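You operate a simulated robot arm through the tools that you are given. There is no shell and no other tool.

You are at the controls of a simulated robot arm. One attempt, no reset.

JOB
Finish both cases on the rig: run each up to its label, yellow off first.
Fine: lift nothing while it runs; both go back in their rows. Set down upright: yellow spring case, green spring case.

It is judged by the outcome, as a careful person would: the job done as asked, and still so three seconds after it is handed in. It fails if anything else is knocked over, pushed out of place, dropped, spilled or broken.

ROBOT AND FRAMES
A 7-joint arm with a two-finger parallel gripper, fixed in place. Base frame: the origin is on the floor under the middle of its stand, x ahead of it, y to its left, z up; the work surface is at about z = 0.87. Lengths are in m, angles in rad, forces in N, time in s.
With the tool pointing down near the work surface it reaches from about 0.34 to 0.74 m from the base axis. Its first joint turns from -2.496 to 2.496 rad. Payload 3 kg.
Tool frame: the origin (TCP) lies between the finger pads and is the grasp point; the fingertips stand 0.03 m ahead of it; z points along the fingers, y is the line along which they close. Largest opening 0.094 m; finger width 0.028, thickness 0.01; the body of the gripper, 0.05 by 0.096 m, starts 0.055 m behind the TCP.
Orientation is that of the tool frame in the base frame, as a unit quaternion [x, y, z, w]. With the fingers straight down and closing along the base's y, the tool's x points along the base's -x, its y along +y and its z along -z.

CONTROLS
- The arm moves only by the tool apply_moves. Its arguments are lists of equal length, an entry for each row: "hand": the opening, from 0 (shut) to 1 (fully open); "dp": the shift along the tool's x, y, z in units of 30 mm (1.0 is 30 mm), a list of three; "turn": the turn, a rotation vector about the tool's x, y, z in units of 6 degrees (1.0 is 6 degrees), a list of three. In form: {"hand": [hand, ...], "dp": [[tx, ty, tz], ...], "turn": [[ax, ay, az], ...]}. A call has 1 to 20 rows; each row shifts and turns the commanded pose from where the row before left it, along the tool's axes as they then stand. A call with a number of a shift or a turn outside -1 to 1 is refused whole. A row lasts 0.2 s, in which the tool goes at most 0.05 m and 0.15 rad; a call with a longer step from one row to the next is refused whole, and so is a gripper value outside its range. Where a pose cannot be reached the arm comes as near as it can. A force on the tool above 40 N (or 10 N above the force at the start of the call, whichever is more), or a blocked arm, ends the call early, and 0.2 s more pass. The fingers move at their own pace (about 0.045 m/s each) and stop on an object; they squeeze with about 39 N. The grip force told is the motor's: it shows also when the fingers shut on nothing. Time passes only in rows, and 0.2 s behind the last, so rows that do not move let the fingers close. The reply holds the time, the measured pose of the TCP, the force on the tool along the base axes, the opening and the grip force, in the units named above and with some noise, with the torque about the TCP (base axes, N m) and any sound that the robot's microphone picked up, and new pictures: "views" is both (left out), scene, wrist or none.
- Cameras (640 x 400 px; columns grow to the right, rows downward): "scene" is fixed at [0.2203, -0.4879, 1.5899]; the picture's right is [0.90, -0.43, 0.00], its down [-0.25, -0.53, -0.81] and it looks along [0.35, 0.73, -0.59] (base axes); focal length 369 px, centre (320, 200). "wrist" rides on the gripper at [0.076, 0.014, -0.102] in the tool frame; the picture's right is [-0.18, 0.98, 0.00], its down [-0.75, -0.14, -0.64] and it looks along [-0.63, -0.12, 0.77] (tool axes); focal length 243 px, centre (320, 200).
- move_column(by): moves the trunk up (or, below 0, down) by that many m; the arm rides with it, the base frame stays. It gives what a move gives, with no picture.
- measure_at(camera, pixels): for up to 12 pixels [column, row] of the newest picture of that camera ("zoom" is the newest enlarged one), the place [x, y, z] in the base frame of the surface seen there, good to about 0.002 m, but the place of the scene camera against the robot may be out by one fixed shift of up to 0.018 m in any direction. It takes no simulated time.
- close_up(camera, box): a new picture of the part [left, top, right, bottom] of that camera's present view, enlarged. It takes no simulated time.
- hand_in(): hands the job in; it is judged then, once.

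Open the gripper and draw the arm clear of the work before you hand the job in, unless the task says otherwise.

The tools are called after "Request:" as name(argument=value, ...) on one line, values as JSON. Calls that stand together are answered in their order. apply_moves: Moves the arm, as the interface text tells. Its arguments: {"type":"object","properties":{"hand":{"type":"array"},"dp":{"type":"array"},"turn":{"type":"array"},"views":{"type":"string","enum":["both","scene","wrist","none"]}},"required":["hand","dp","turn"]} The other tools are called the same way: move_column (by) moves the trunk up or down; measure_at (camera, pixels) gives the place of the surface under pixels of a picture; close_up (camera, box) takes an enlarged picture of a part of a camera's view; hand_in () hands the job in.

At the start:

```text
t: 0.0
tcp_pos: [0.5211, 0.2279, 1.2687]
tool_rot: [-0.001, 1.0, -0.001, -0.001]
ft_force: [1.0, 0.7, -0.8]
wrist_torque: [-0.01, -0.03, 0.03]
opening: 0.0939
gripper_force: 0.0
trunk travel left (down, up): [-0.25, 0.14]
```

scene: 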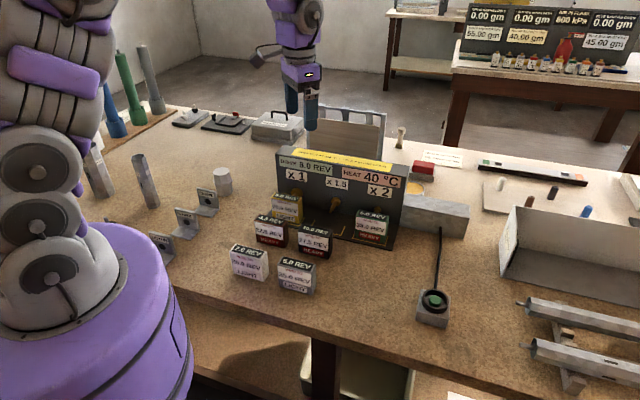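
wrist: 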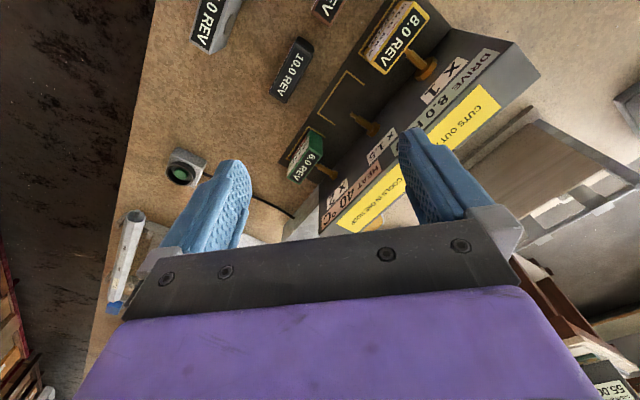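

I'll start by inspecting the rig and the cases with close-ups before moving anything.

Request:
close_up(camera="scene", box=[220, 130, 480, 300])

Request:
close_up(camera="wrist", box=[160, 0, 560, 250])

```text
2.35 times, centred on (350, 215) of scene
```

zoom: 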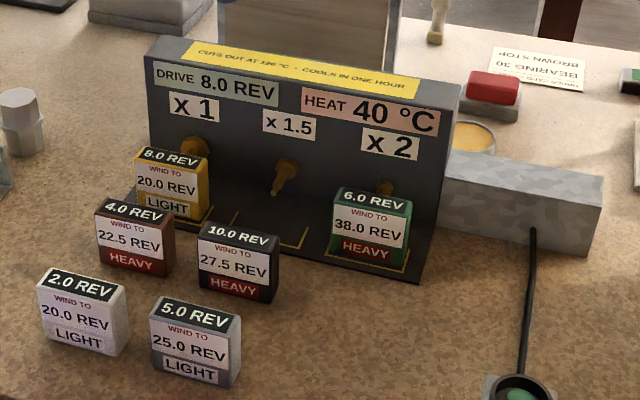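

```text
1.60 times, centred on (360, 125) of wrist
```

zoom: 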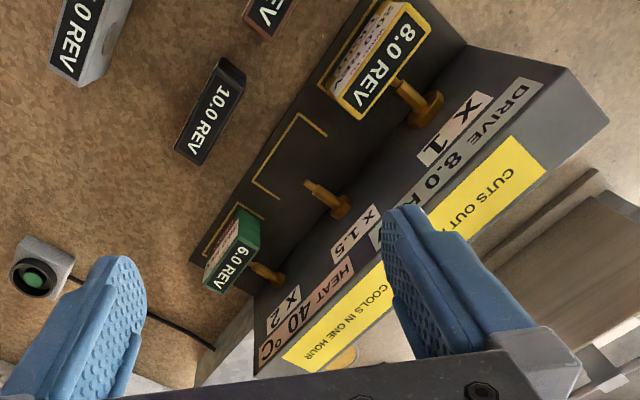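

Next I look at the switch on the cord near (433, 302), the red button near (424, 166), the signs, and the rest of the bench.

Request:
close_up(camera="scene", box=[390, 130, 490, 195])

Request:
close_up(camera="scene", box=[385, 260, 485, 335])

Request:
close_up(camera="scene", box=[60, 90, 300, 260])

Request:
close_up(camera="scene", box=[440, 0, 640, 120])

Request:
close_up(camera="scene", box=[270, 140, 410, 240])

Request:
close_up(camera="scene", box=[220, 185, 340, 300])

```text
6.15 times, centred on (440, 162) of scene
```

zoom: 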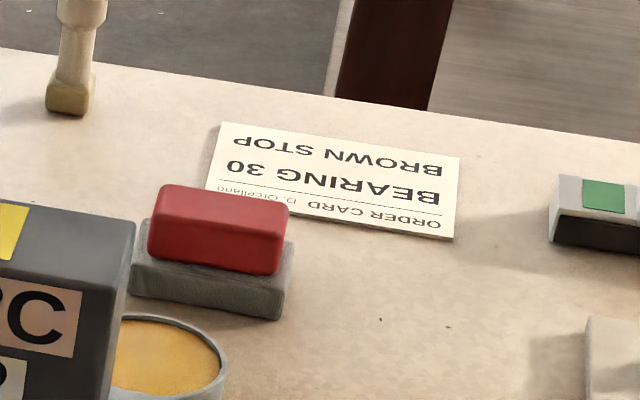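

```text
5.33 times, centred on (435, 298) of scene
```

zoom: 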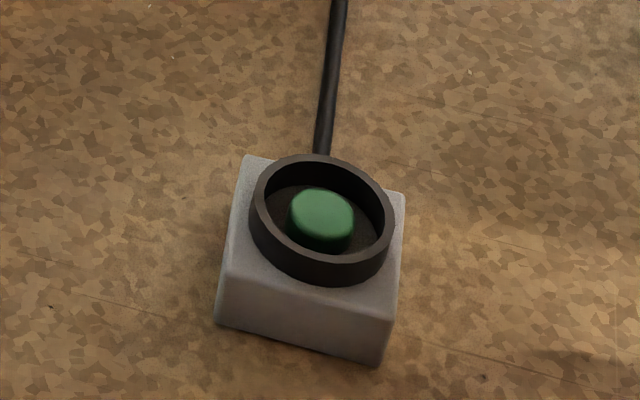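

```text
2.35 times, centred on (180, 175) of scene
```

zoom: 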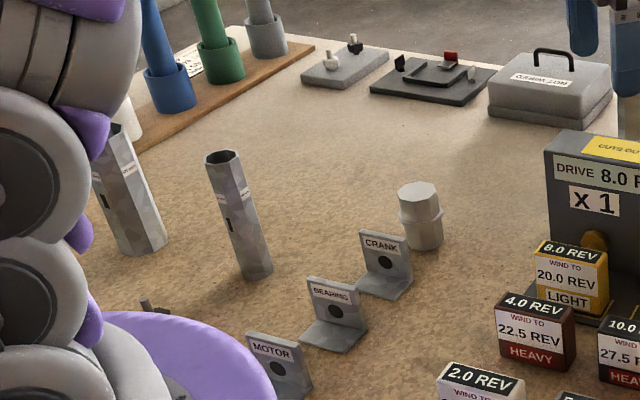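

```text
3.20 times, centred on (540, 60) of scene
```

zoom: 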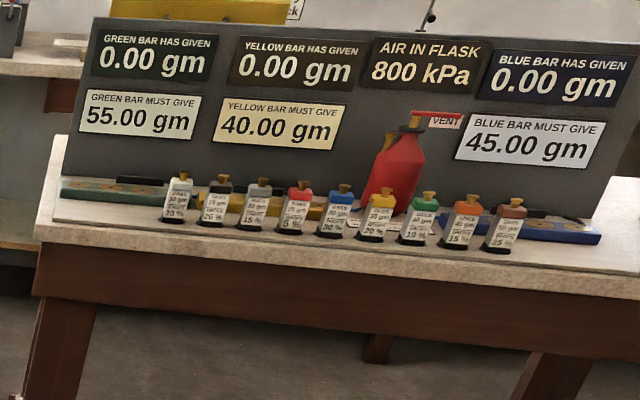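

```text
4.00 times, centred on (340, 190) of scene
```

zoom: 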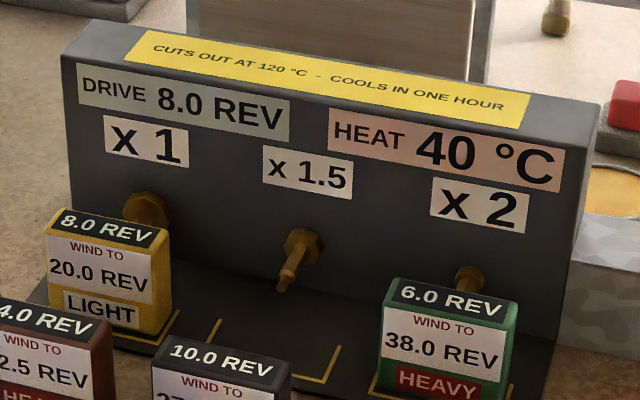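

```text
3.48 times, centred on (280, 242) of scene
```

zoom: 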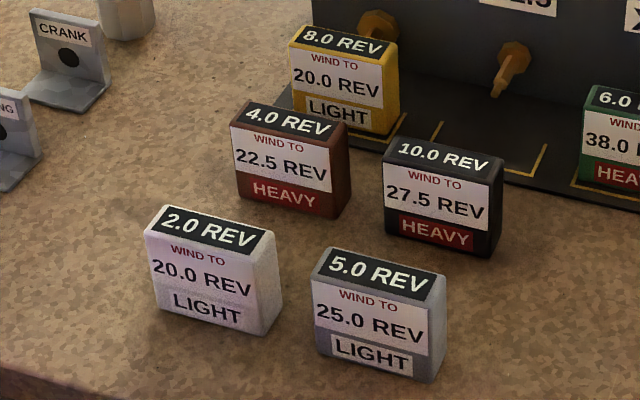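

I measure the key geometry with both cameras: button, collar and case tops. Comparing the two gives the scene camera's fixed shift.

Request:
measure_at(camera="scene", pixels=[[435, 299], [421, 297], [449, 302], [433, 291], [436, 311], [285, 199], [372, 216], [270, 222], [315, 230], [250, 250], [297, 265], [400, 290]])

Request:
measure_at(camera="wrist", pixels=[[183, 173], [178, 160], [206, 160], [160, 190], [397, 38], [305, 158], [291, 72], [208, 25], [365, 127], [375, 105], [425, 70], [420, 95]])

```text
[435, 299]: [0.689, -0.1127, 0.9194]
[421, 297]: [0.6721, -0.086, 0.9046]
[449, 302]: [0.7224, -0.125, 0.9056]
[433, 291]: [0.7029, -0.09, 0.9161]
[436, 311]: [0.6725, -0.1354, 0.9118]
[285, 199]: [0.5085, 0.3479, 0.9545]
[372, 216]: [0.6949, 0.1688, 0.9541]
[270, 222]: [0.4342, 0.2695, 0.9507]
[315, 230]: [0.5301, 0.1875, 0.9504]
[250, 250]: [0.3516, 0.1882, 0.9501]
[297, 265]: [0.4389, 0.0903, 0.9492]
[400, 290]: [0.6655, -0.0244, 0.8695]
```

```text
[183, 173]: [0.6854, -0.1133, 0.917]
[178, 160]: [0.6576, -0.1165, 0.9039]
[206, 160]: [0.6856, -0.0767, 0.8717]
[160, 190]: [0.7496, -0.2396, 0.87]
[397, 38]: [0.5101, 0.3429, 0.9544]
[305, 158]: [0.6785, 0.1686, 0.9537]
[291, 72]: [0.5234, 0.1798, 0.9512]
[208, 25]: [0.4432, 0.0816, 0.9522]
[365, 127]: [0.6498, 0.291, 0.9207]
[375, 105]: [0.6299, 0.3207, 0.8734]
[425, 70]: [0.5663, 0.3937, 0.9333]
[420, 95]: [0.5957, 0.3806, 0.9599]
```

The rig wall runs at about 45° (yellow at (0.51, 0.345), green at (0.69, 0.169)). I move to a viewpoint over the front of the rig and turn the tool about 45° so the wrist camera looks squarely at it.

Request:
apply_moves(hand=[1, 1, 1, 1, 1, 1, 1, 1, 1, 1, 1, 1, 1, 1], dp=[[0.513, -0.827, 0.467], [0.513, -0.827, 0.467], [0.513, -0.827, 0.467], [0.513, -0.827, 0.467], [0.513, -0.827, 0.467], [0, 0, 0], [0, 0, 0], [0, 0, 0], [0, 0, 0], [0, 0, 0], [0, 0, 0], [0, 0, 0], [0, 0, 0], [0, 0, 0]], turn=[[0, 0, 0], [0, 0, 0], [0, 0, 0], [0, 0, 0], [0, 0, 0], [0, 0, -1], [0, 0, -1], [0, 0, -1], [0, 0, -1], [0, 0, -1], [0, 0, -1], [0, 0, -1], [0, 0, -0.5], [0, 0, 0]])

```text
t: 3.0
tcp_pos: [0.4431, 0.1026, 1.2003]
tool_rot: [-0.384, 0.923, 0.0, 0.0]
ft_force: [0.0, 0.6, -0.3]
wrist_torque: [-0.03, 0.06, 0.01]
opening: 0.0939
gripper_force: 0.0
trunk travel left (down, up): [-0.25, 0.14]
```

scene: 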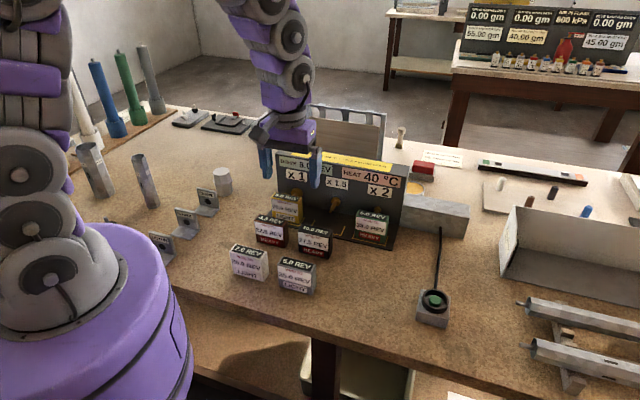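
wrist: 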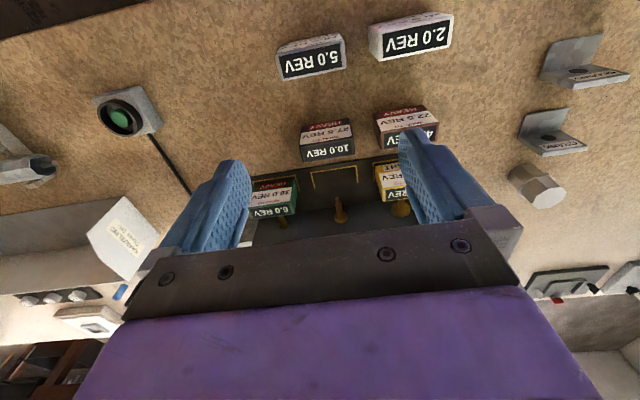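

The wrist view shows the cases from above, but the fingers hide part of the rig. I enlarge it and measure the visible parts.

Request:
close_up(camera="wrist", box=[220, 100, 460, 250])

Request:
close_up(camera="wrist", box=[80, 70, 200, 145])

Request:
measure_at(camera="wrist", pixels=[[117, 120], [124, 108], [283, 73], [343, 65], [372, 60], [450, 45], [302, 161], [355, 153], [252, 217], [297, 212], [340, 202], [340, 220]])

```text
2.67 times, centred on (340, 175) of wrist
```

zoom: 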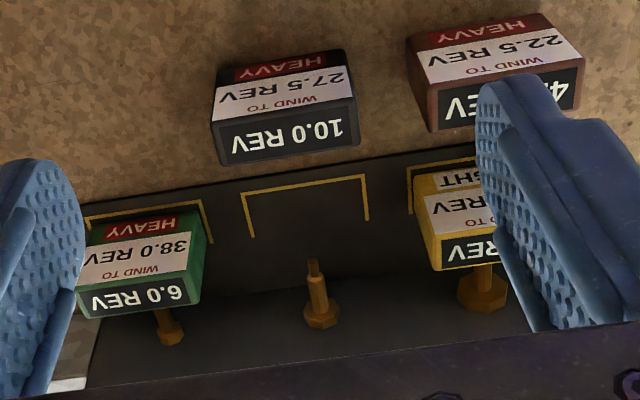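

```text
5.33 times, centred on (140, 108) of wrist
```

zoom: 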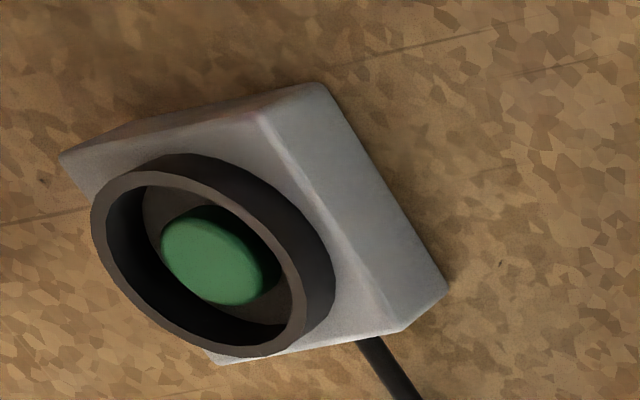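

```text
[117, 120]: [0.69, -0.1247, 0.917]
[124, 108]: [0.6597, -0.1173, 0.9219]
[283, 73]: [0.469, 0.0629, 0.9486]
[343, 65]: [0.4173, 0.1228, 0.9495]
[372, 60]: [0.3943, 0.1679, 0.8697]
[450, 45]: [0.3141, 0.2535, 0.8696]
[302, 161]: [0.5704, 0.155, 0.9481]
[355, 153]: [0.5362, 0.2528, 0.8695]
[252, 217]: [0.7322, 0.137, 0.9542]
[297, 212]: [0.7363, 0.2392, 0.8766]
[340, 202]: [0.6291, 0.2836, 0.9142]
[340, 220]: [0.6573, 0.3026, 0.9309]
```

I move 0.12 m forward along the rig normal, so the rig shifts up in the wrist picture, clear of the fingers.

Request:
apply_moves(hand=[1, 1, 1, 1, 1], dp=[[-1, 0, 0], [-1, 0, 0], [-1, 0, 0], [-1, 0, 0], [0, 0, 0]], turn=[[0, 0, 0], [0, 0, 0], [0, 0, 0], [0, 0, 0], [0, 0, 0]], views="wrist")

Request:
close_up(camera="wrist", box=[200, 0, 480, 175])

```text
t: 4.2
tcp_pos: [0.5282, 0.1885, 1.2002]
tool_rot: [-0.383, 0.924, 0.0, 0.001]
ft_force: [-0.4, -0.6, 0.2]
wrist_torque: [-0.01, -0.01, 0.0]
opening: 0.0939
gripper_force: 0.0
trunk travel left (down, up): [-0.25, 0.14]
```

wrist: 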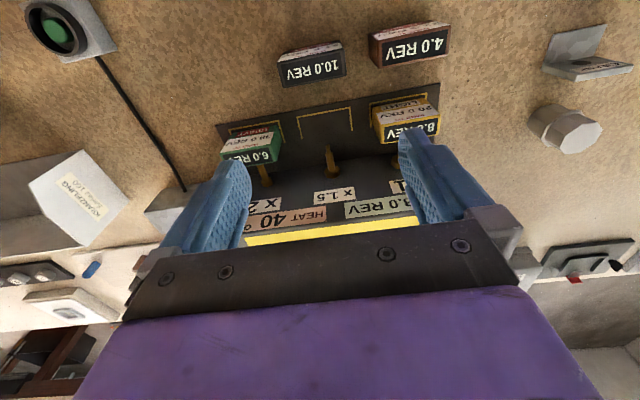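

```text
2.29 times, centred on (340, 88) of wrist
```

zoom: 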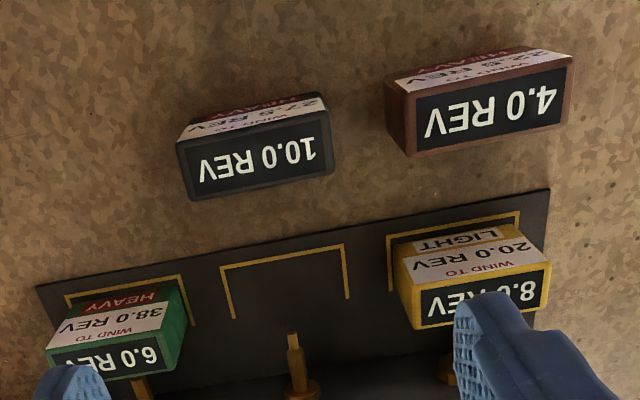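

The layout is clear: two rows of loose cases, LIGHT (white, grey) nearest the robot and HEAVY (brown, black) behind. In each row the third place on the green side is empty. Now I move over the drive button to measure its position accurately.

Request:
apply_moves(hand=[1, 1, 1, 1, 1, 1, 1, 1, 1, 1, 1, 1], dp=[[0.304, -0.994, 0.4545], [0.304, -0.994, 0.4545], [0.304, -0.994, 0.4545], [0.304, -0.994, 0.4545], [0.304, -0.994, 0.4545], [0.304, -0.994, 0.4545], [0.304, -0.994, 0.4545], [0.304, -0.994, 0.4545], [0.304, -0.994, 0.4545], [0.304, -0.994, 0.4545], [0.304, -0.994, 0.4545], [0, 0, 0]], turn=[[0, 0, 0], [0, 0, 0], [0, 0, 0], [0, 0, 0], [0, 0, 0], [0, 0, 0], [0, 0, 0], [0, 0, 0], [0, 0, 0], [0, 0, 0], [0, 0, 0], [0, 0, 0]])

```text
t: 6.8
tcp_pos: [0.6893, -0.1163, 1.0509]
tool_rot: [-0.383, 0.924, 0.001, 0.0]
ft_force: [0.3, 0.4, 0.0]
wrist_torque: [0.02, 0.04, 0.03]
opening: 0.0941
gripper_force: 0.1
trunk travel left (down, up): [-0.25, 0.14]
```

scene: 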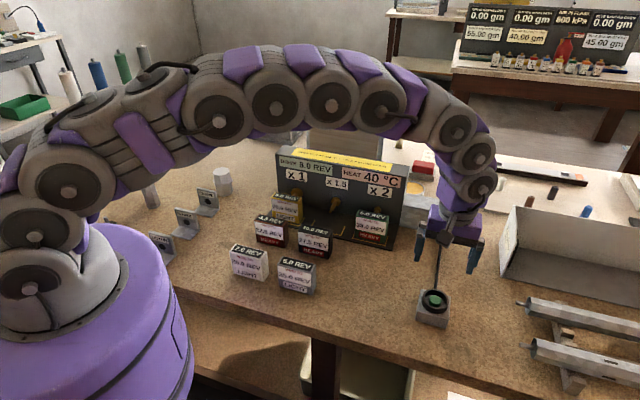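
wrist: 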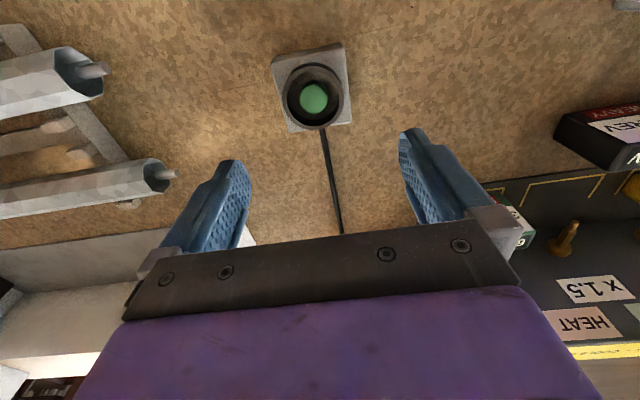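

The button is at (314, 98) in the wrist view, and the rig displays stay visible in the scene view past the arm. I measure the button centre and collar rim.

Request:
close_up(camera="wrist", box=[255, 30, 375, 145])

Request:
measure_at(camera="wrist", pixels=[[314, 98], [300, 99], [327, 97], [313, 85], [314, 111], [283, 95], [347, 93], [314, 64], [316, 126], [294, 98], [333, 96]])

Request:
close_up(camera="scene", box=[270, 140, 410, 240])

```text
3.48 times, centred on (315, 88) of wrist
```

zoom: 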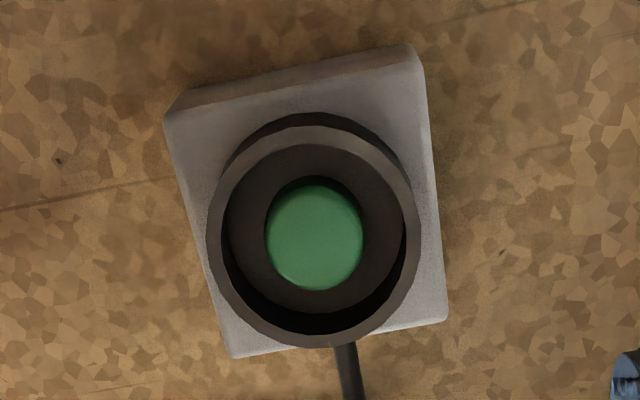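

```text
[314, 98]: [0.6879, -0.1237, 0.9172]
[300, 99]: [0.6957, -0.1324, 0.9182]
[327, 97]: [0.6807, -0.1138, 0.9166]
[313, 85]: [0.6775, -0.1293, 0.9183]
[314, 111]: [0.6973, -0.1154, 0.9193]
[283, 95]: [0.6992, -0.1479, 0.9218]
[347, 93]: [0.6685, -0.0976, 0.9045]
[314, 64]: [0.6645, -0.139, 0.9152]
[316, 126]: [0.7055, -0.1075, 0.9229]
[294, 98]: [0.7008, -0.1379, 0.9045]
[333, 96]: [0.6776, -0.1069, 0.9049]
```

```text
4.00 times, centred on (340, 190) of scene
```

zoom: 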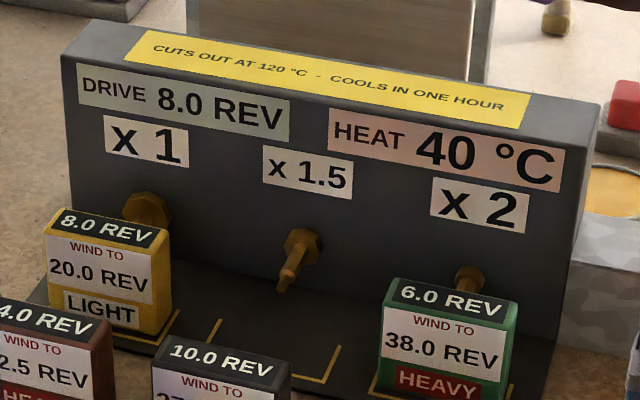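

The button centre is about (0.688, -0.123) with its top at z≈0.918. The collar rim is at 0.922 with an inner radius of about 24 mm. I shut the fingers and come down to just above the collar.

Request:
apply_moves(hand=[0, 0, 0, 0, 0, 0, 0], dp=[[0.189, -0.127, 0], [0, 0, 0], [0, 0, 0], [0, 0, 0.95], [0, 0, 0.95], [0, 0, 0.95], [0, 0, 0]], turn=[[0, 0, 0], [0, 0, 0], [0, 0, 0], [0, 0, 0], [0, 0, 0], [0, 0, 0], [0, 0, 0]])

Request:
close_up(camera="wrist", box=[220, 80, 420, 240])

Request:
close_up(camera="scene", box=[380, 230, 500, 330])

```text
t: 8.4
tcp_pos: [0.6863, -0.1221, 0.9664]
tool_rot: [-0.382, 0.924, 0.0, 0.0]
ft_force: [-0.3, -0.3, 0.9]
wrist_torque: [0.01, 0.02, 0.02]
opening: 0.0003
gripper_force: 33.3
trunk travel left (down, up): [-0.25, 0.14]
```

scene: 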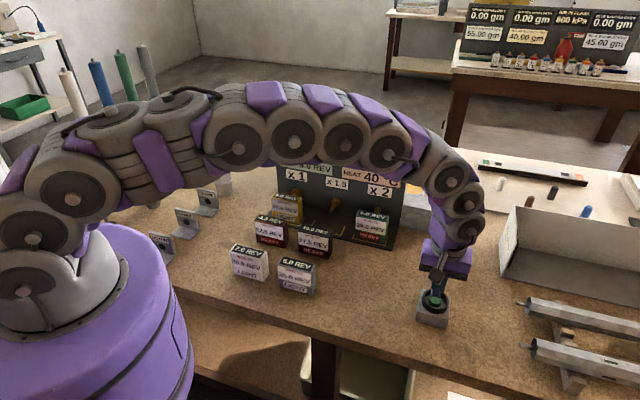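
wrist: 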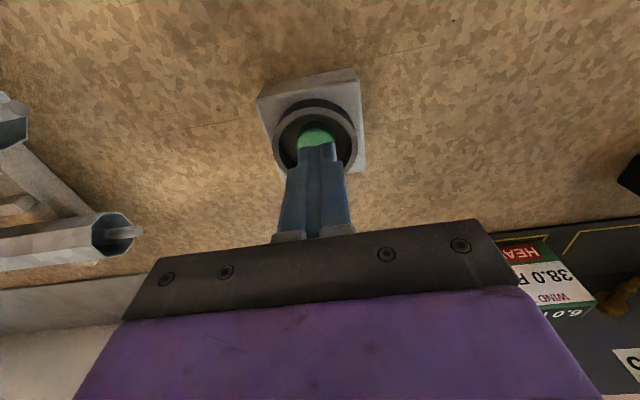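

```text
2.50 times, centred on (320, 160) of wrist
```

zoom: 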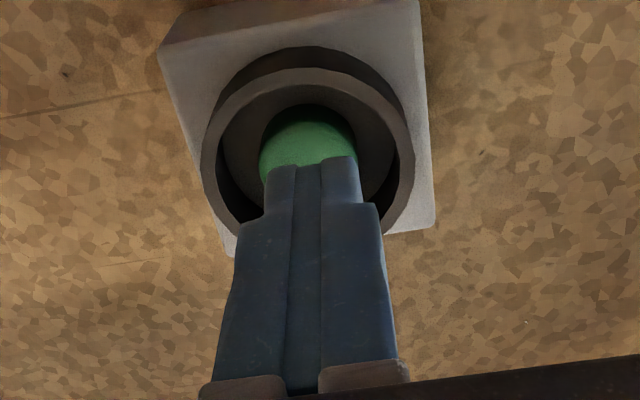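

```text
4.00 times, centred on (440, 280) of scene
```

zoom: 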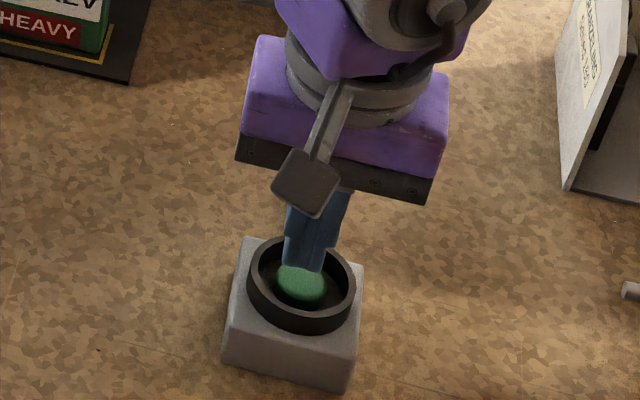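

The shut fingers are centred over the button, with tips at z≈0.936. I lower gently to contact and watch the force and the counters on the case tops.

Request:
apply_moves(hand=[0, 0, 0], dp=[[0, -0.064, 0.4], [0, 0, 0.15], [0, 0, 0.07]], turn=[[0, 0, 0], [0, 0, 0], [0, 0, 0]])

Request:
close_up(camera="scene", box=[260, 140, 420, 250])

```text
t: 9.2
tcp_pos: [0.6891, -0.1238, 0.9469]
tool_rot: [-0.383, 0.924, 0.001, 0.0]
ft_force: [-0.3, 0.3, 0.3]
wrist_torque: [-0.02, -0.07, -0.01]
opening: 0.0001
gripper_force: 32.8
trunk travel left (down, up): [-0.25, 0.14]
```

scene: 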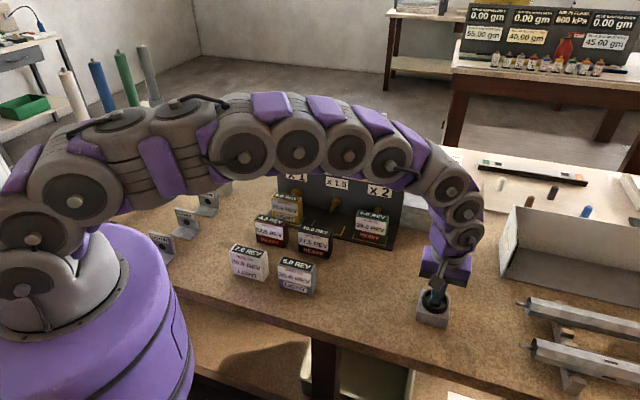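
wrist: 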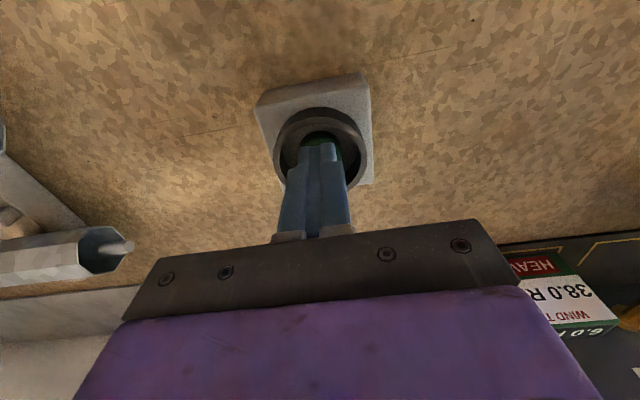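

```text
3.64 times, centred on (340, 195) of scene
```

zoom: 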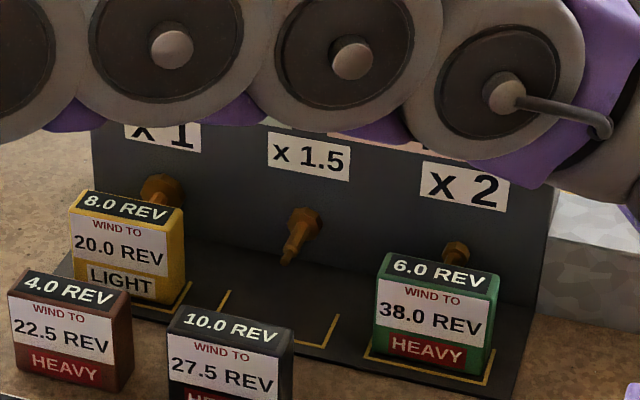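

No contact force yet at tip z≈0.917, and the counters still read 8.0 and 6.0. I press a few millimetres further.

Request:
apply_moves(hand=[0, 0], dp=[[0, 0, 0.07], [0, 0, 0.05]], turn=[[0, 0, 0], [0, 0, 0]], views="scene")

Request:
close_up(camera="scene", box=[260, 140, 420, 250])

```text
t: 9.8
tcp_pos: [0.6881, -0.1249, 0.9428]
tool_rot: [-0.383, 0.924, 0.001, 0.0]
ft_force: [-0.5, 0.5, 2.9]
wrist_torque: [0.03, -0.01, 0.05]
opening: 0.0
gripper_force: 33.1
trunk travel left (down, up): [-0.25, 0.14]
heard: click
```

scene: 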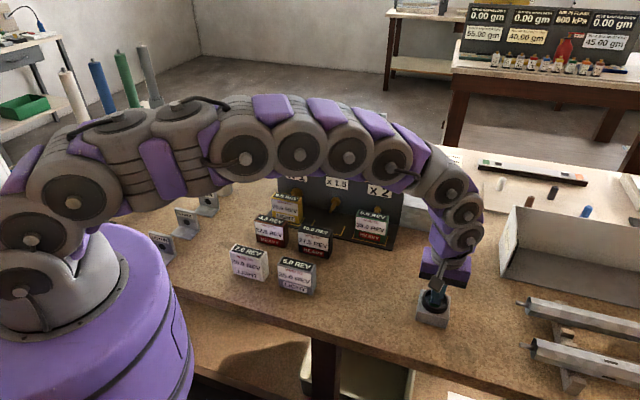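

```text
3.64 times, centred on (340, 195) of scene
```

zoom: 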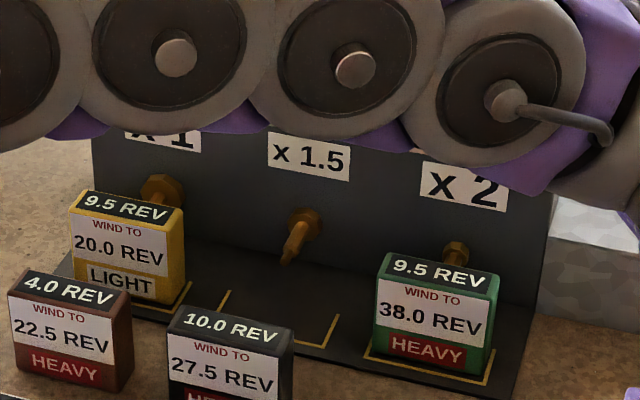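

It clicked and the drive is running: yellow reads 9.5 and green 9.5. I release now to see whether it stops.

Request:
apply_moves(hand=[0], dp=[[0, 0, -0.5]], turn=[[0, 0, 0]], views="scene")

Request:
close_up(camera="scene", box=[260, 140, 420, 250])

```text
t: 10.2
tcp_pos: [0.688, -0.1251, 0.9573]
tool_rot: [-0.383, 0.924, 0.001, 0.0]
ft_force: [-0.2, 0.1, -0.5]
wrist_torque: [-0.01, 0.06, 0.01]
opening: 0.0001
gripper_force: 32.9
trunk travel left (down, up): [-0.25, 0.14]
```

scene: 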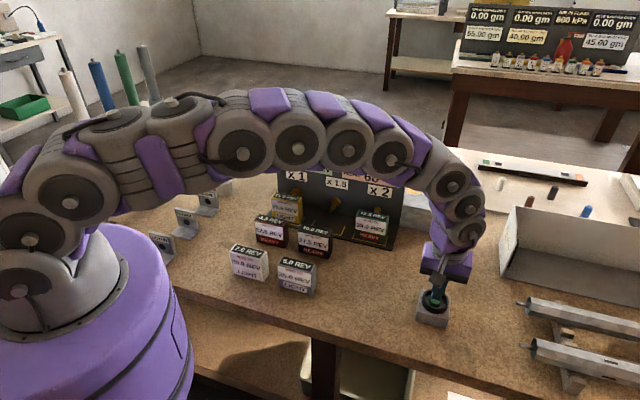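

```text
3.64 times, centred on (340, 195) of scene
```

zoom: 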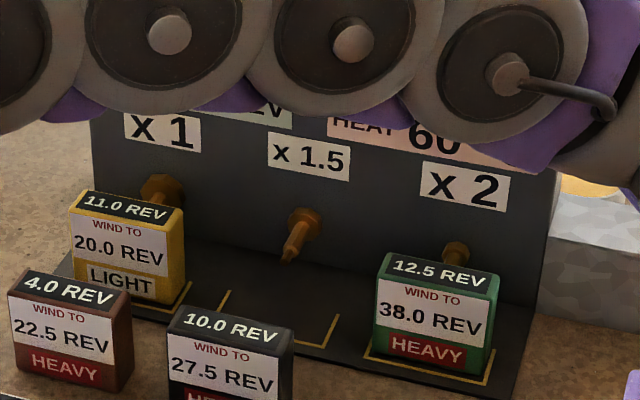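

After the release yellow reads 11.0 and green 12.5, and the heat seems to have risen sharply. I zoom in on the heat figure before letting any more time pass.

Request:
close_up(camera="scene", box=[320, 160, 400, 210])

Request:
close_up(camera="scene", box=[405, 255, 475, 330])

```text
8.00 times, centred on (360, 185) of scene
```

zoom: 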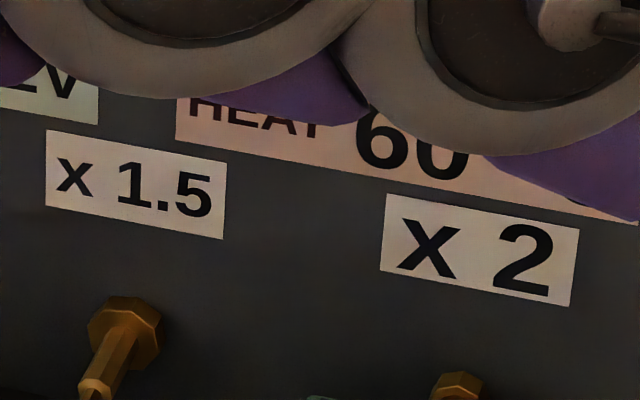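

```text
5.33 times, centred on (440, 292) of scene
```

zoom: 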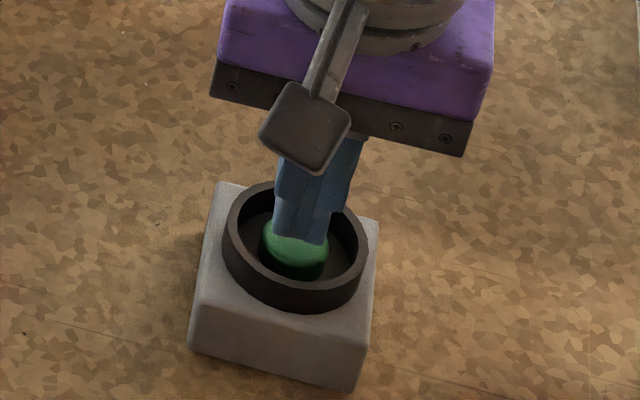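

Heat reads about 60, only about 3.2 drive revs after starting at 40, and the counts kept climbing after release, so the switch looks like a latch. I press and release once more to stop the drive before it heats further.

Request:
apply_moves(hand=[0, 0], dp=[[0, 0, 0.56], [0, 0, -0.5]], turn=[[0, 0, 0], [0, 0, 0]], views="scene")

Request:
close_up(camera="scene", box=[260, 140, 420, 250])

Request:
close_up(camera="scene", box=[320, 160, 400, 210])

```text
t: 10.8
tcp_pos: [0.6886, -0.1238, 0.9555]
tool_rot: [-0.383, 0.924, 0.0, 0.0]
ft_force: [0.8, -0.4, -0.5]
wrist_torque: [-0.02, 0.01, 0.01]
opening: 0.0
gripper_force: 32.7
trunk travel left (down, up): [-0.25, 0.14]
heard: click
```

scene: 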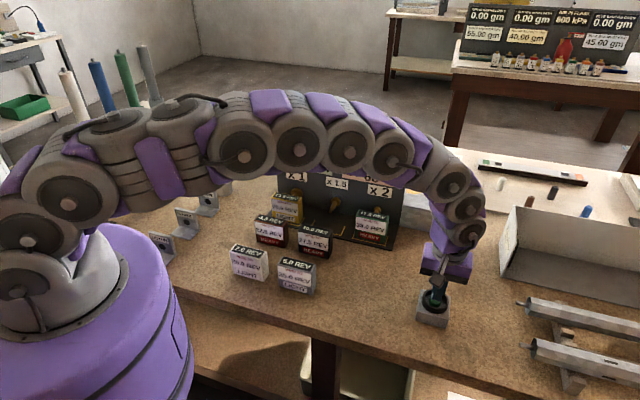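

```text
3.64 times, centred on (340, 195) of scene
```

zoom: 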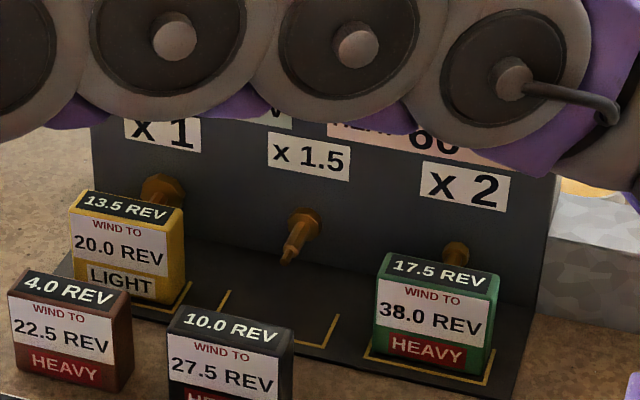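

```text
8.00 times, centred on (360, 185) of scene
```

zoom: 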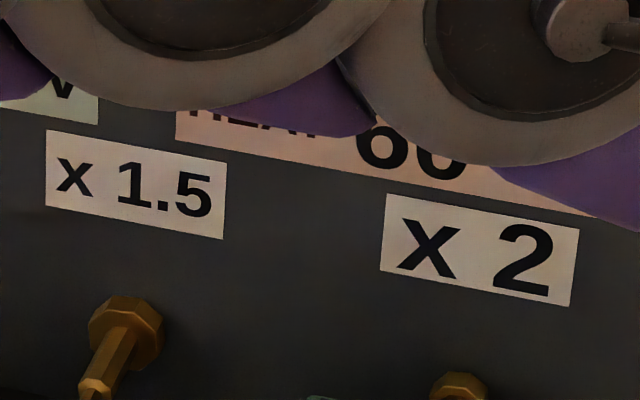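

Yellow is at 13.5 and green at 17.5, so I can't yet tell whether the drive has stopped. I hold just above the button for one row to see if the counts still move.

Request:
apply_moves(hand=[0], dp=[[0, 0, 0.2]], turn=[[0, 0, 0]], views="scene")

Request:
close_up(camera="scene", box=[260, 140, 420, 250])

Request:
close_up(camera="scene", box=[320, 160, 400, 210])

```text
t: 11.2
tcp_pos: [0.6894, -0.1235, 0.949]
tool_rot: [-0.383, 0.924, 0.0, 0.001]
ft_force: [-0.3, 0.0, 0.1]
wrist_torque: [0.03, 0.02, 0.0]
opening: 0.0001
gripper_force: 33.1
trunk travel left (down, up): [-0.25, 0.14]
```

scene: 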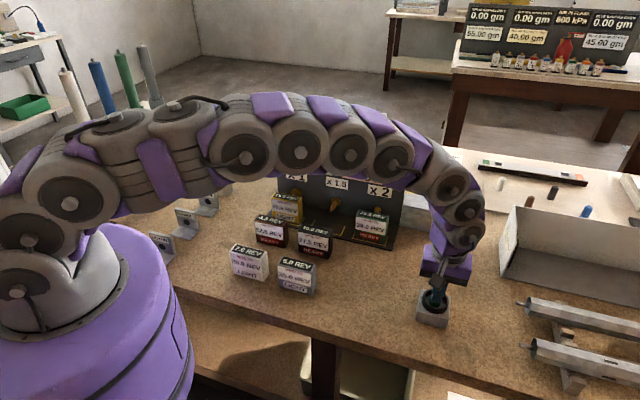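

```text
3.64 times, centred on (340, 195) of scene
```

zoom: 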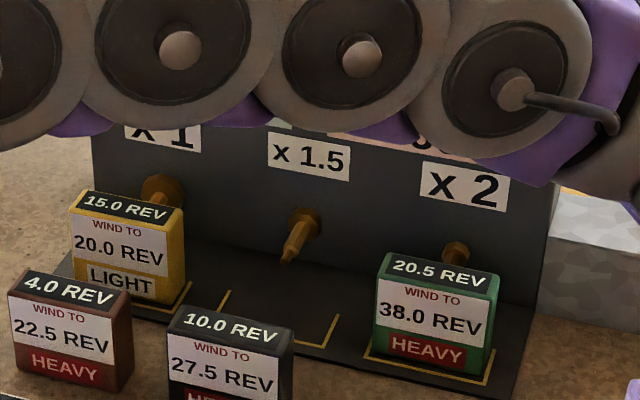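

```text
8.00 times, centred on (360, 185) of scene
```

zoom: 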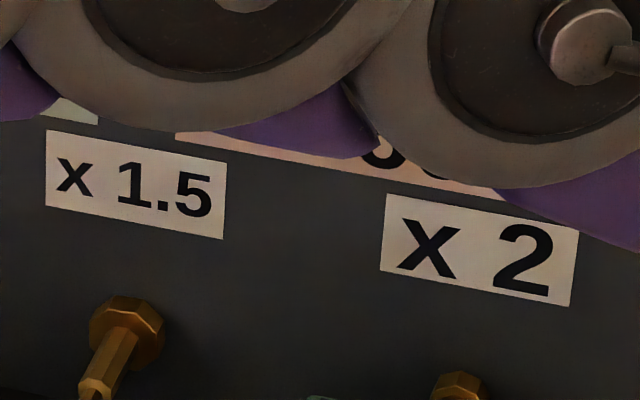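

It is still running: yellow 15.0, green 20.5, about 3.75 drive rev/s. "DRIVE 8.0 REV" may mean a fixed 8-rev run per press, which would end at yellow 16.0 and green 22.0. I wait one row just above the button, ready to press before yellow reaches 20.

Request:
apply_moves(hand=[0], dp=[[0, 0, 0]], turn=[[0, 0, 0]], views="scene")

Request:
close_up(camera="scene", box=[260, 140, 420, 250])

```text
t: 11.6
tcp_pos: [0.6902, -0.1249, 0.948]
tool_rot: [-0.383, 0.924, 0.001, 0.002]
ft_force: [-0.6, 0.2, 0.1]
wrist_torque: [-0.04, 0.0, -0.01]
opening: 0.0
gripper_force: 32.7
trunk travel left (down, up): [-0.25, 0.14]
```

scene: 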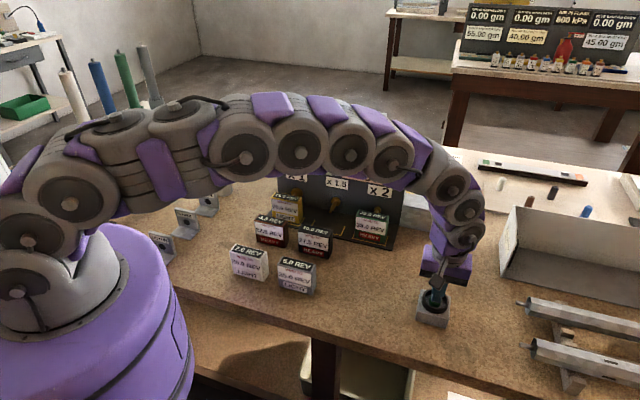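

```text
3.64 times, centred on (340, 195) of scene
```

zoom: 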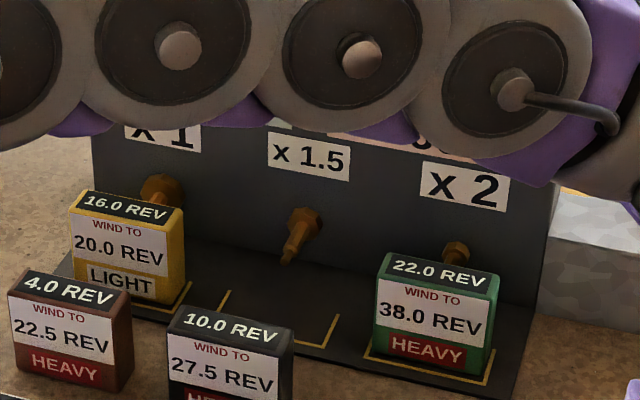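

Yellow 16.0 and green 22.0 match an exact 8-rev run. I raise the arm now to read the DRIVE and HEAT panels.

Request:
apply_moves(hand=[0, 0, 0, 0], dp=[[0, 0, -0.8], [0, 0, -1], [0, 0, -1], [0, 0, -0.8]], turn=[[0, 0, 0], [0, 0, 0], [0, 0, 0], [0, 0, 0]], views="scene")

Request:
close_up(camera="scene", box=[270, 140, 410, 240])

```text
t: 12.6
tcp_pos: [0.6889, -0.1237, 1.0564]
tool_rot: [-0.383, 0.924, 0.001, 0.0]
ft_force: [1.0, -0.3, -0.6]
wrist_torque: [0.0, -0.03, -0.02]
opening: 0.0
gripper_force: 33.0
trunk travel left (down, up): [-0.25, 0.14]
```

scene: 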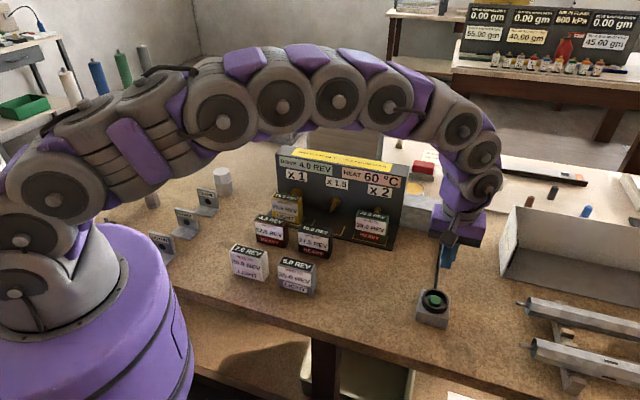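

```text
4.00 times, centred on (340, 190) of scene
```

zoom: 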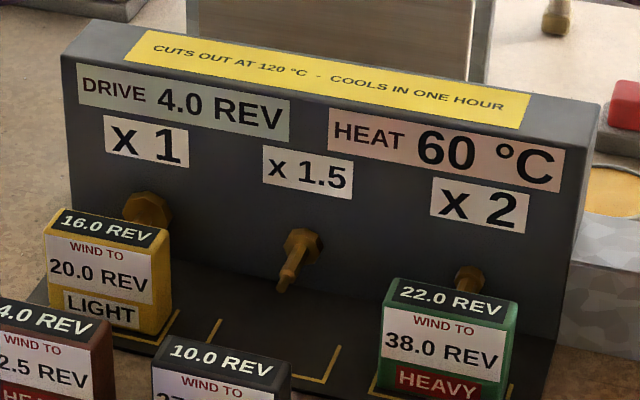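

DRIVE now reads 4.0 REV and HEAT 60 °C, so the panel shows the length of the next run: 8.0 last time, and each run starts with one press. A 4.0-rev run at x1 takes yellow to exactly 20.0 and green at x2 to 30.0. I press once and rise clear to read the panel.

Request:
apply_moves(hand=[0, 0, 0, 0, 0, 0, 0, 0, 0, 0], dp=[[0, 0, 1], [0, 0, 1], [0, 0, 1], [0, 0, 0.45], [0, 0, 0.38], [0, 0, -0.8], [0, 0, -1], [0, 0, -1], [0, 0, -1], [0, 0, 0]], turn=[[0, 0, 0], [0, 0, 0], [0, 0, 0], [0, 0, 0], [0, 0, 0], [0, 0, 0], [0, 0, 0], [0, 0, 0], [0, 0, 0], [0, 0, 0]], views="scene")

Request:
close_up(camera="scene", box=[270, 140, 410, 240])

```text
t: 14.8
tcp_pos: [0.6883, -0.125, 1.057]
tool_rot: [-0.382, 0.924, 0.001, 0.0]
ft_force: [1.4, 1.2, 0.2]
wrist_torque: [0.04, 0.02, 0.0]
opening: 0.0002
gripper_force: 32.9
trunk travel left (down, up): [-0.25, 0.14]
```

scene: 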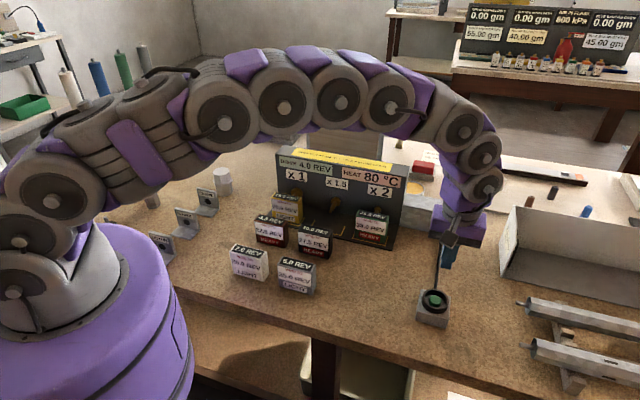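

```text
4.00 times, centred on (340, 190) of scene
```

zoom: 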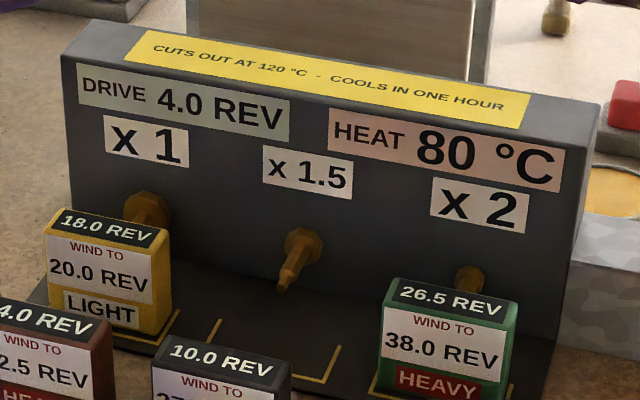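

The run is under way: yellow 18.0, green 26.5, heat 80. I stay clear and wait for it to finish.

Request:
apply_moves(hand=[0, 0, 0, 0, 0, 0, 0], dp=[[0, 0, 0], [0, 0, 0], [0, 0, 0], [0, 0, 0], [0, 0, 0], [0, 0, 0], [0, 0, 0]], turn=[[0, 0, 0], [0, 0, 0], [0, 0, 0], [0, 0, 0], [0, 0, 0], [0, 0, 0], [0, 0, 0]], views="scene")

Request:
close_up(camera="scene", box=[270, 140, 410, 240])

```text
t: 16.4
tcp_pos: [0.6904, -0.1257, 1.0563]
tool_rot: [-0.382, 0.924, 0.001, 0.0]
ft_force: [0.4, 0.0, -0.8]
wrist_torque: [0.0, -0.02, -0.01]
opening: 0.0
gripper_force: 33.8
trunk travel left (down, up): [-0.25, 0.14]
```

scene: 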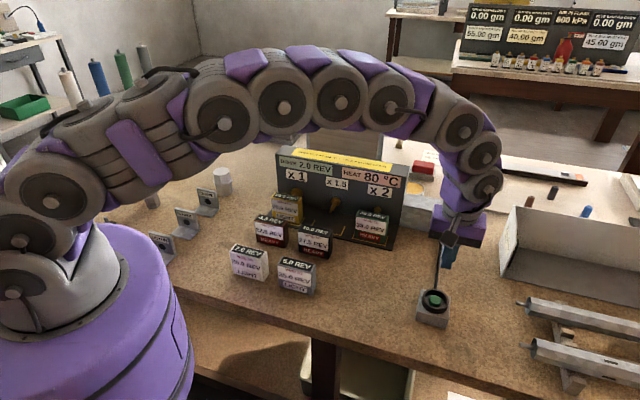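

```text
4.00 times, centred on (340, 190) of scene
```

zoom: 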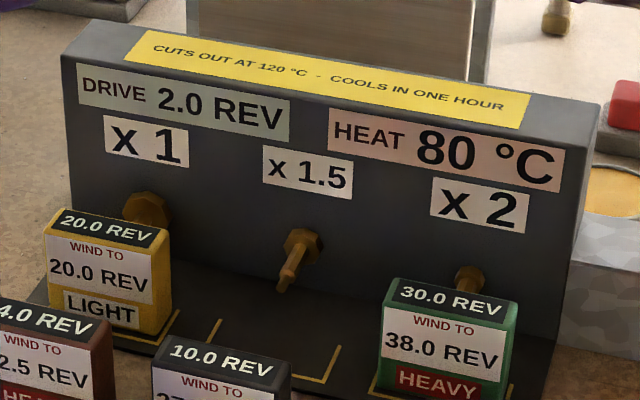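

Yellow reads exactly 20.0, green 30.0, the drive is stopped, heat is 80 and the next run is 2.0. Yellow comes off now. First I move the shut gripper over the rig to measure the yellow case, its peg and the wall.

Request:
apply_moves(hand=[0, 0, 0, 0, 0, 0, 0, 0, 0, 0, 0, 0, 0], dp=[[-0.2986, 0.935, -0.261], [-0.2986, 0.935, -0.261], [-0.2986, 0.935, -0.261], [-0.2986, 0.935, -0.261], [-0.2986, 0.935, -0.261], [-0.2986, 0.935, -0.261], [-0.2986, 0.935, -0.261], [-0.2986, 0.935, -0.261], [-0.2986, 0.935, -0.261], [-0.2986, 0.935, -0.261], [-0.2986, 0.935, -0.261], [-0.2986, 0.935, -0.261], [0, 0, 0]], turn=[[0, 0, 0], [0, 0, 0], [0, 0, 0], [0, 0, 0], [0, 0, 0], [0, 0, 0], [0, 0, 0], [0, 0, 0], [0, 0, 0], [0, 0, 0], [0, 0, 0], [0, 0, 0], [0, 0, 0]])

Request:
close_up(camera="wrist", box=[180, 40, 480, 230])

```text
t: 19.2
tcp_pos: [0.5267, 0.1926, 1.1505]
tool_rot: [-0.382, 0.924, 0.0, 0.001]
ft_force: [0.3, 0.3, 0.0]
wrist_torque: [0.01, 0.04, -0.03]
opening: 0.0003
gripper_force: 32.9
trunk travel left (down, up): [-0.25, 0.14]
```

scene: 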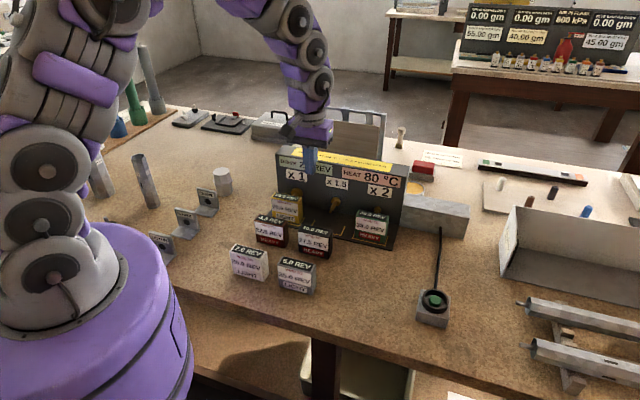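
wrist: 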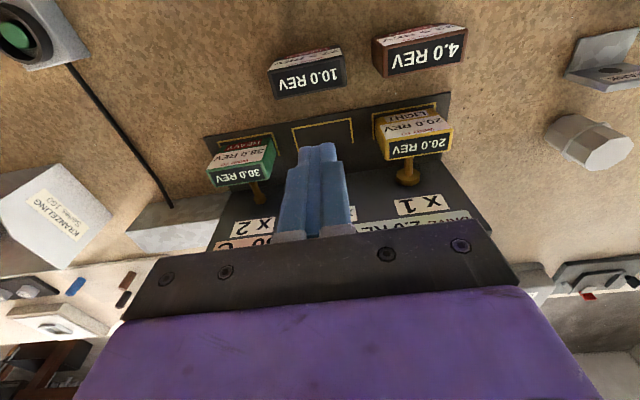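

```text
2.11 times, centred on (330, 135) of wrist
```

zoom: 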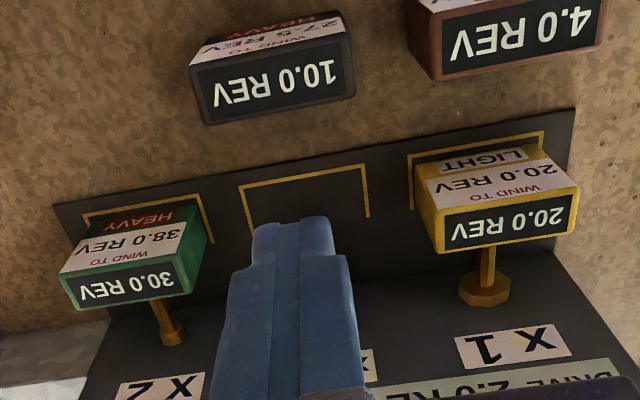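

A clear view. I measure the yellow case's top corners, the peg, the wall, the tray and the brown and black case tops in the enlarged picture.

Request:
measure_at(camera="zoom", pixels=[[442, 216], [572, 191], [444, 248], [570, 229], [486, 258], [486, 280], [485, 296], [500, 345], [508, 205], [410, 158], [540, 135], [430, 180]])

Request:
measure_at(camera="zoom", pixels=[[64, 282], [188, 262], [80, 306], [190, 290], [155, 305], [172, 335], [198, 70], [350, 42], [208, 120], [352, 90], [125, 292], [300, 330]])

Request:
measure_at(camera="wrist", pixels=[[380, 45], [463, 30], [384, 71], [463, 58], [272, 73], [341, 59], [276, 97], [343, 82], [420, 52], [308, 78], [415, 203], [470, 215]])

```text
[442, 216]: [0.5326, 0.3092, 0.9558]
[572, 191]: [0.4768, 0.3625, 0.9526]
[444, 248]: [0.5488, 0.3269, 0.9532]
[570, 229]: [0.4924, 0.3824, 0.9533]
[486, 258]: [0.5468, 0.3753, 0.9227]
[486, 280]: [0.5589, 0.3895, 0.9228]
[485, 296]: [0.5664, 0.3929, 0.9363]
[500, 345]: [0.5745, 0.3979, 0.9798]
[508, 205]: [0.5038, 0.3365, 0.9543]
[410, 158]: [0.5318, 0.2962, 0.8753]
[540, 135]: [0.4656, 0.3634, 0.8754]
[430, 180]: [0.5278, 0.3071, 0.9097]
```

```text
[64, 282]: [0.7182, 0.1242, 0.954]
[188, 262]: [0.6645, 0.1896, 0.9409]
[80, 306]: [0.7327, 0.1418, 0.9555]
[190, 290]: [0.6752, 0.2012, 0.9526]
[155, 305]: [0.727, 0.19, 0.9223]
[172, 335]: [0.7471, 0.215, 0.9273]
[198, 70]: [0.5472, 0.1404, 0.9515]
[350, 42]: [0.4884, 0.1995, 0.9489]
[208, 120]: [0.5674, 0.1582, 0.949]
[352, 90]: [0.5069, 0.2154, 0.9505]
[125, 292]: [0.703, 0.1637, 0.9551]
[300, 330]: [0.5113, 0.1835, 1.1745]
```

```text
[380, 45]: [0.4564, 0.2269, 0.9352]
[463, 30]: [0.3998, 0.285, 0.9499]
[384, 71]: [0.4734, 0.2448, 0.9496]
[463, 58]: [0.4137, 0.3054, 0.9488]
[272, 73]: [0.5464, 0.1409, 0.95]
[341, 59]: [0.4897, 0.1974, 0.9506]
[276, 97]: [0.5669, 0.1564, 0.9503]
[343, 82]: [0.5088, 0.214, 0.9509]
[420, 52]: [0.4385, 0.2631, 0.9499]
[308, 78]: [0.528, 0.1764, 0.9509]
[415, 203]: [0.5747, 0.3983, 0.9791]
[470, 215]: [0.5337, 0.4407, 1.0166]
```

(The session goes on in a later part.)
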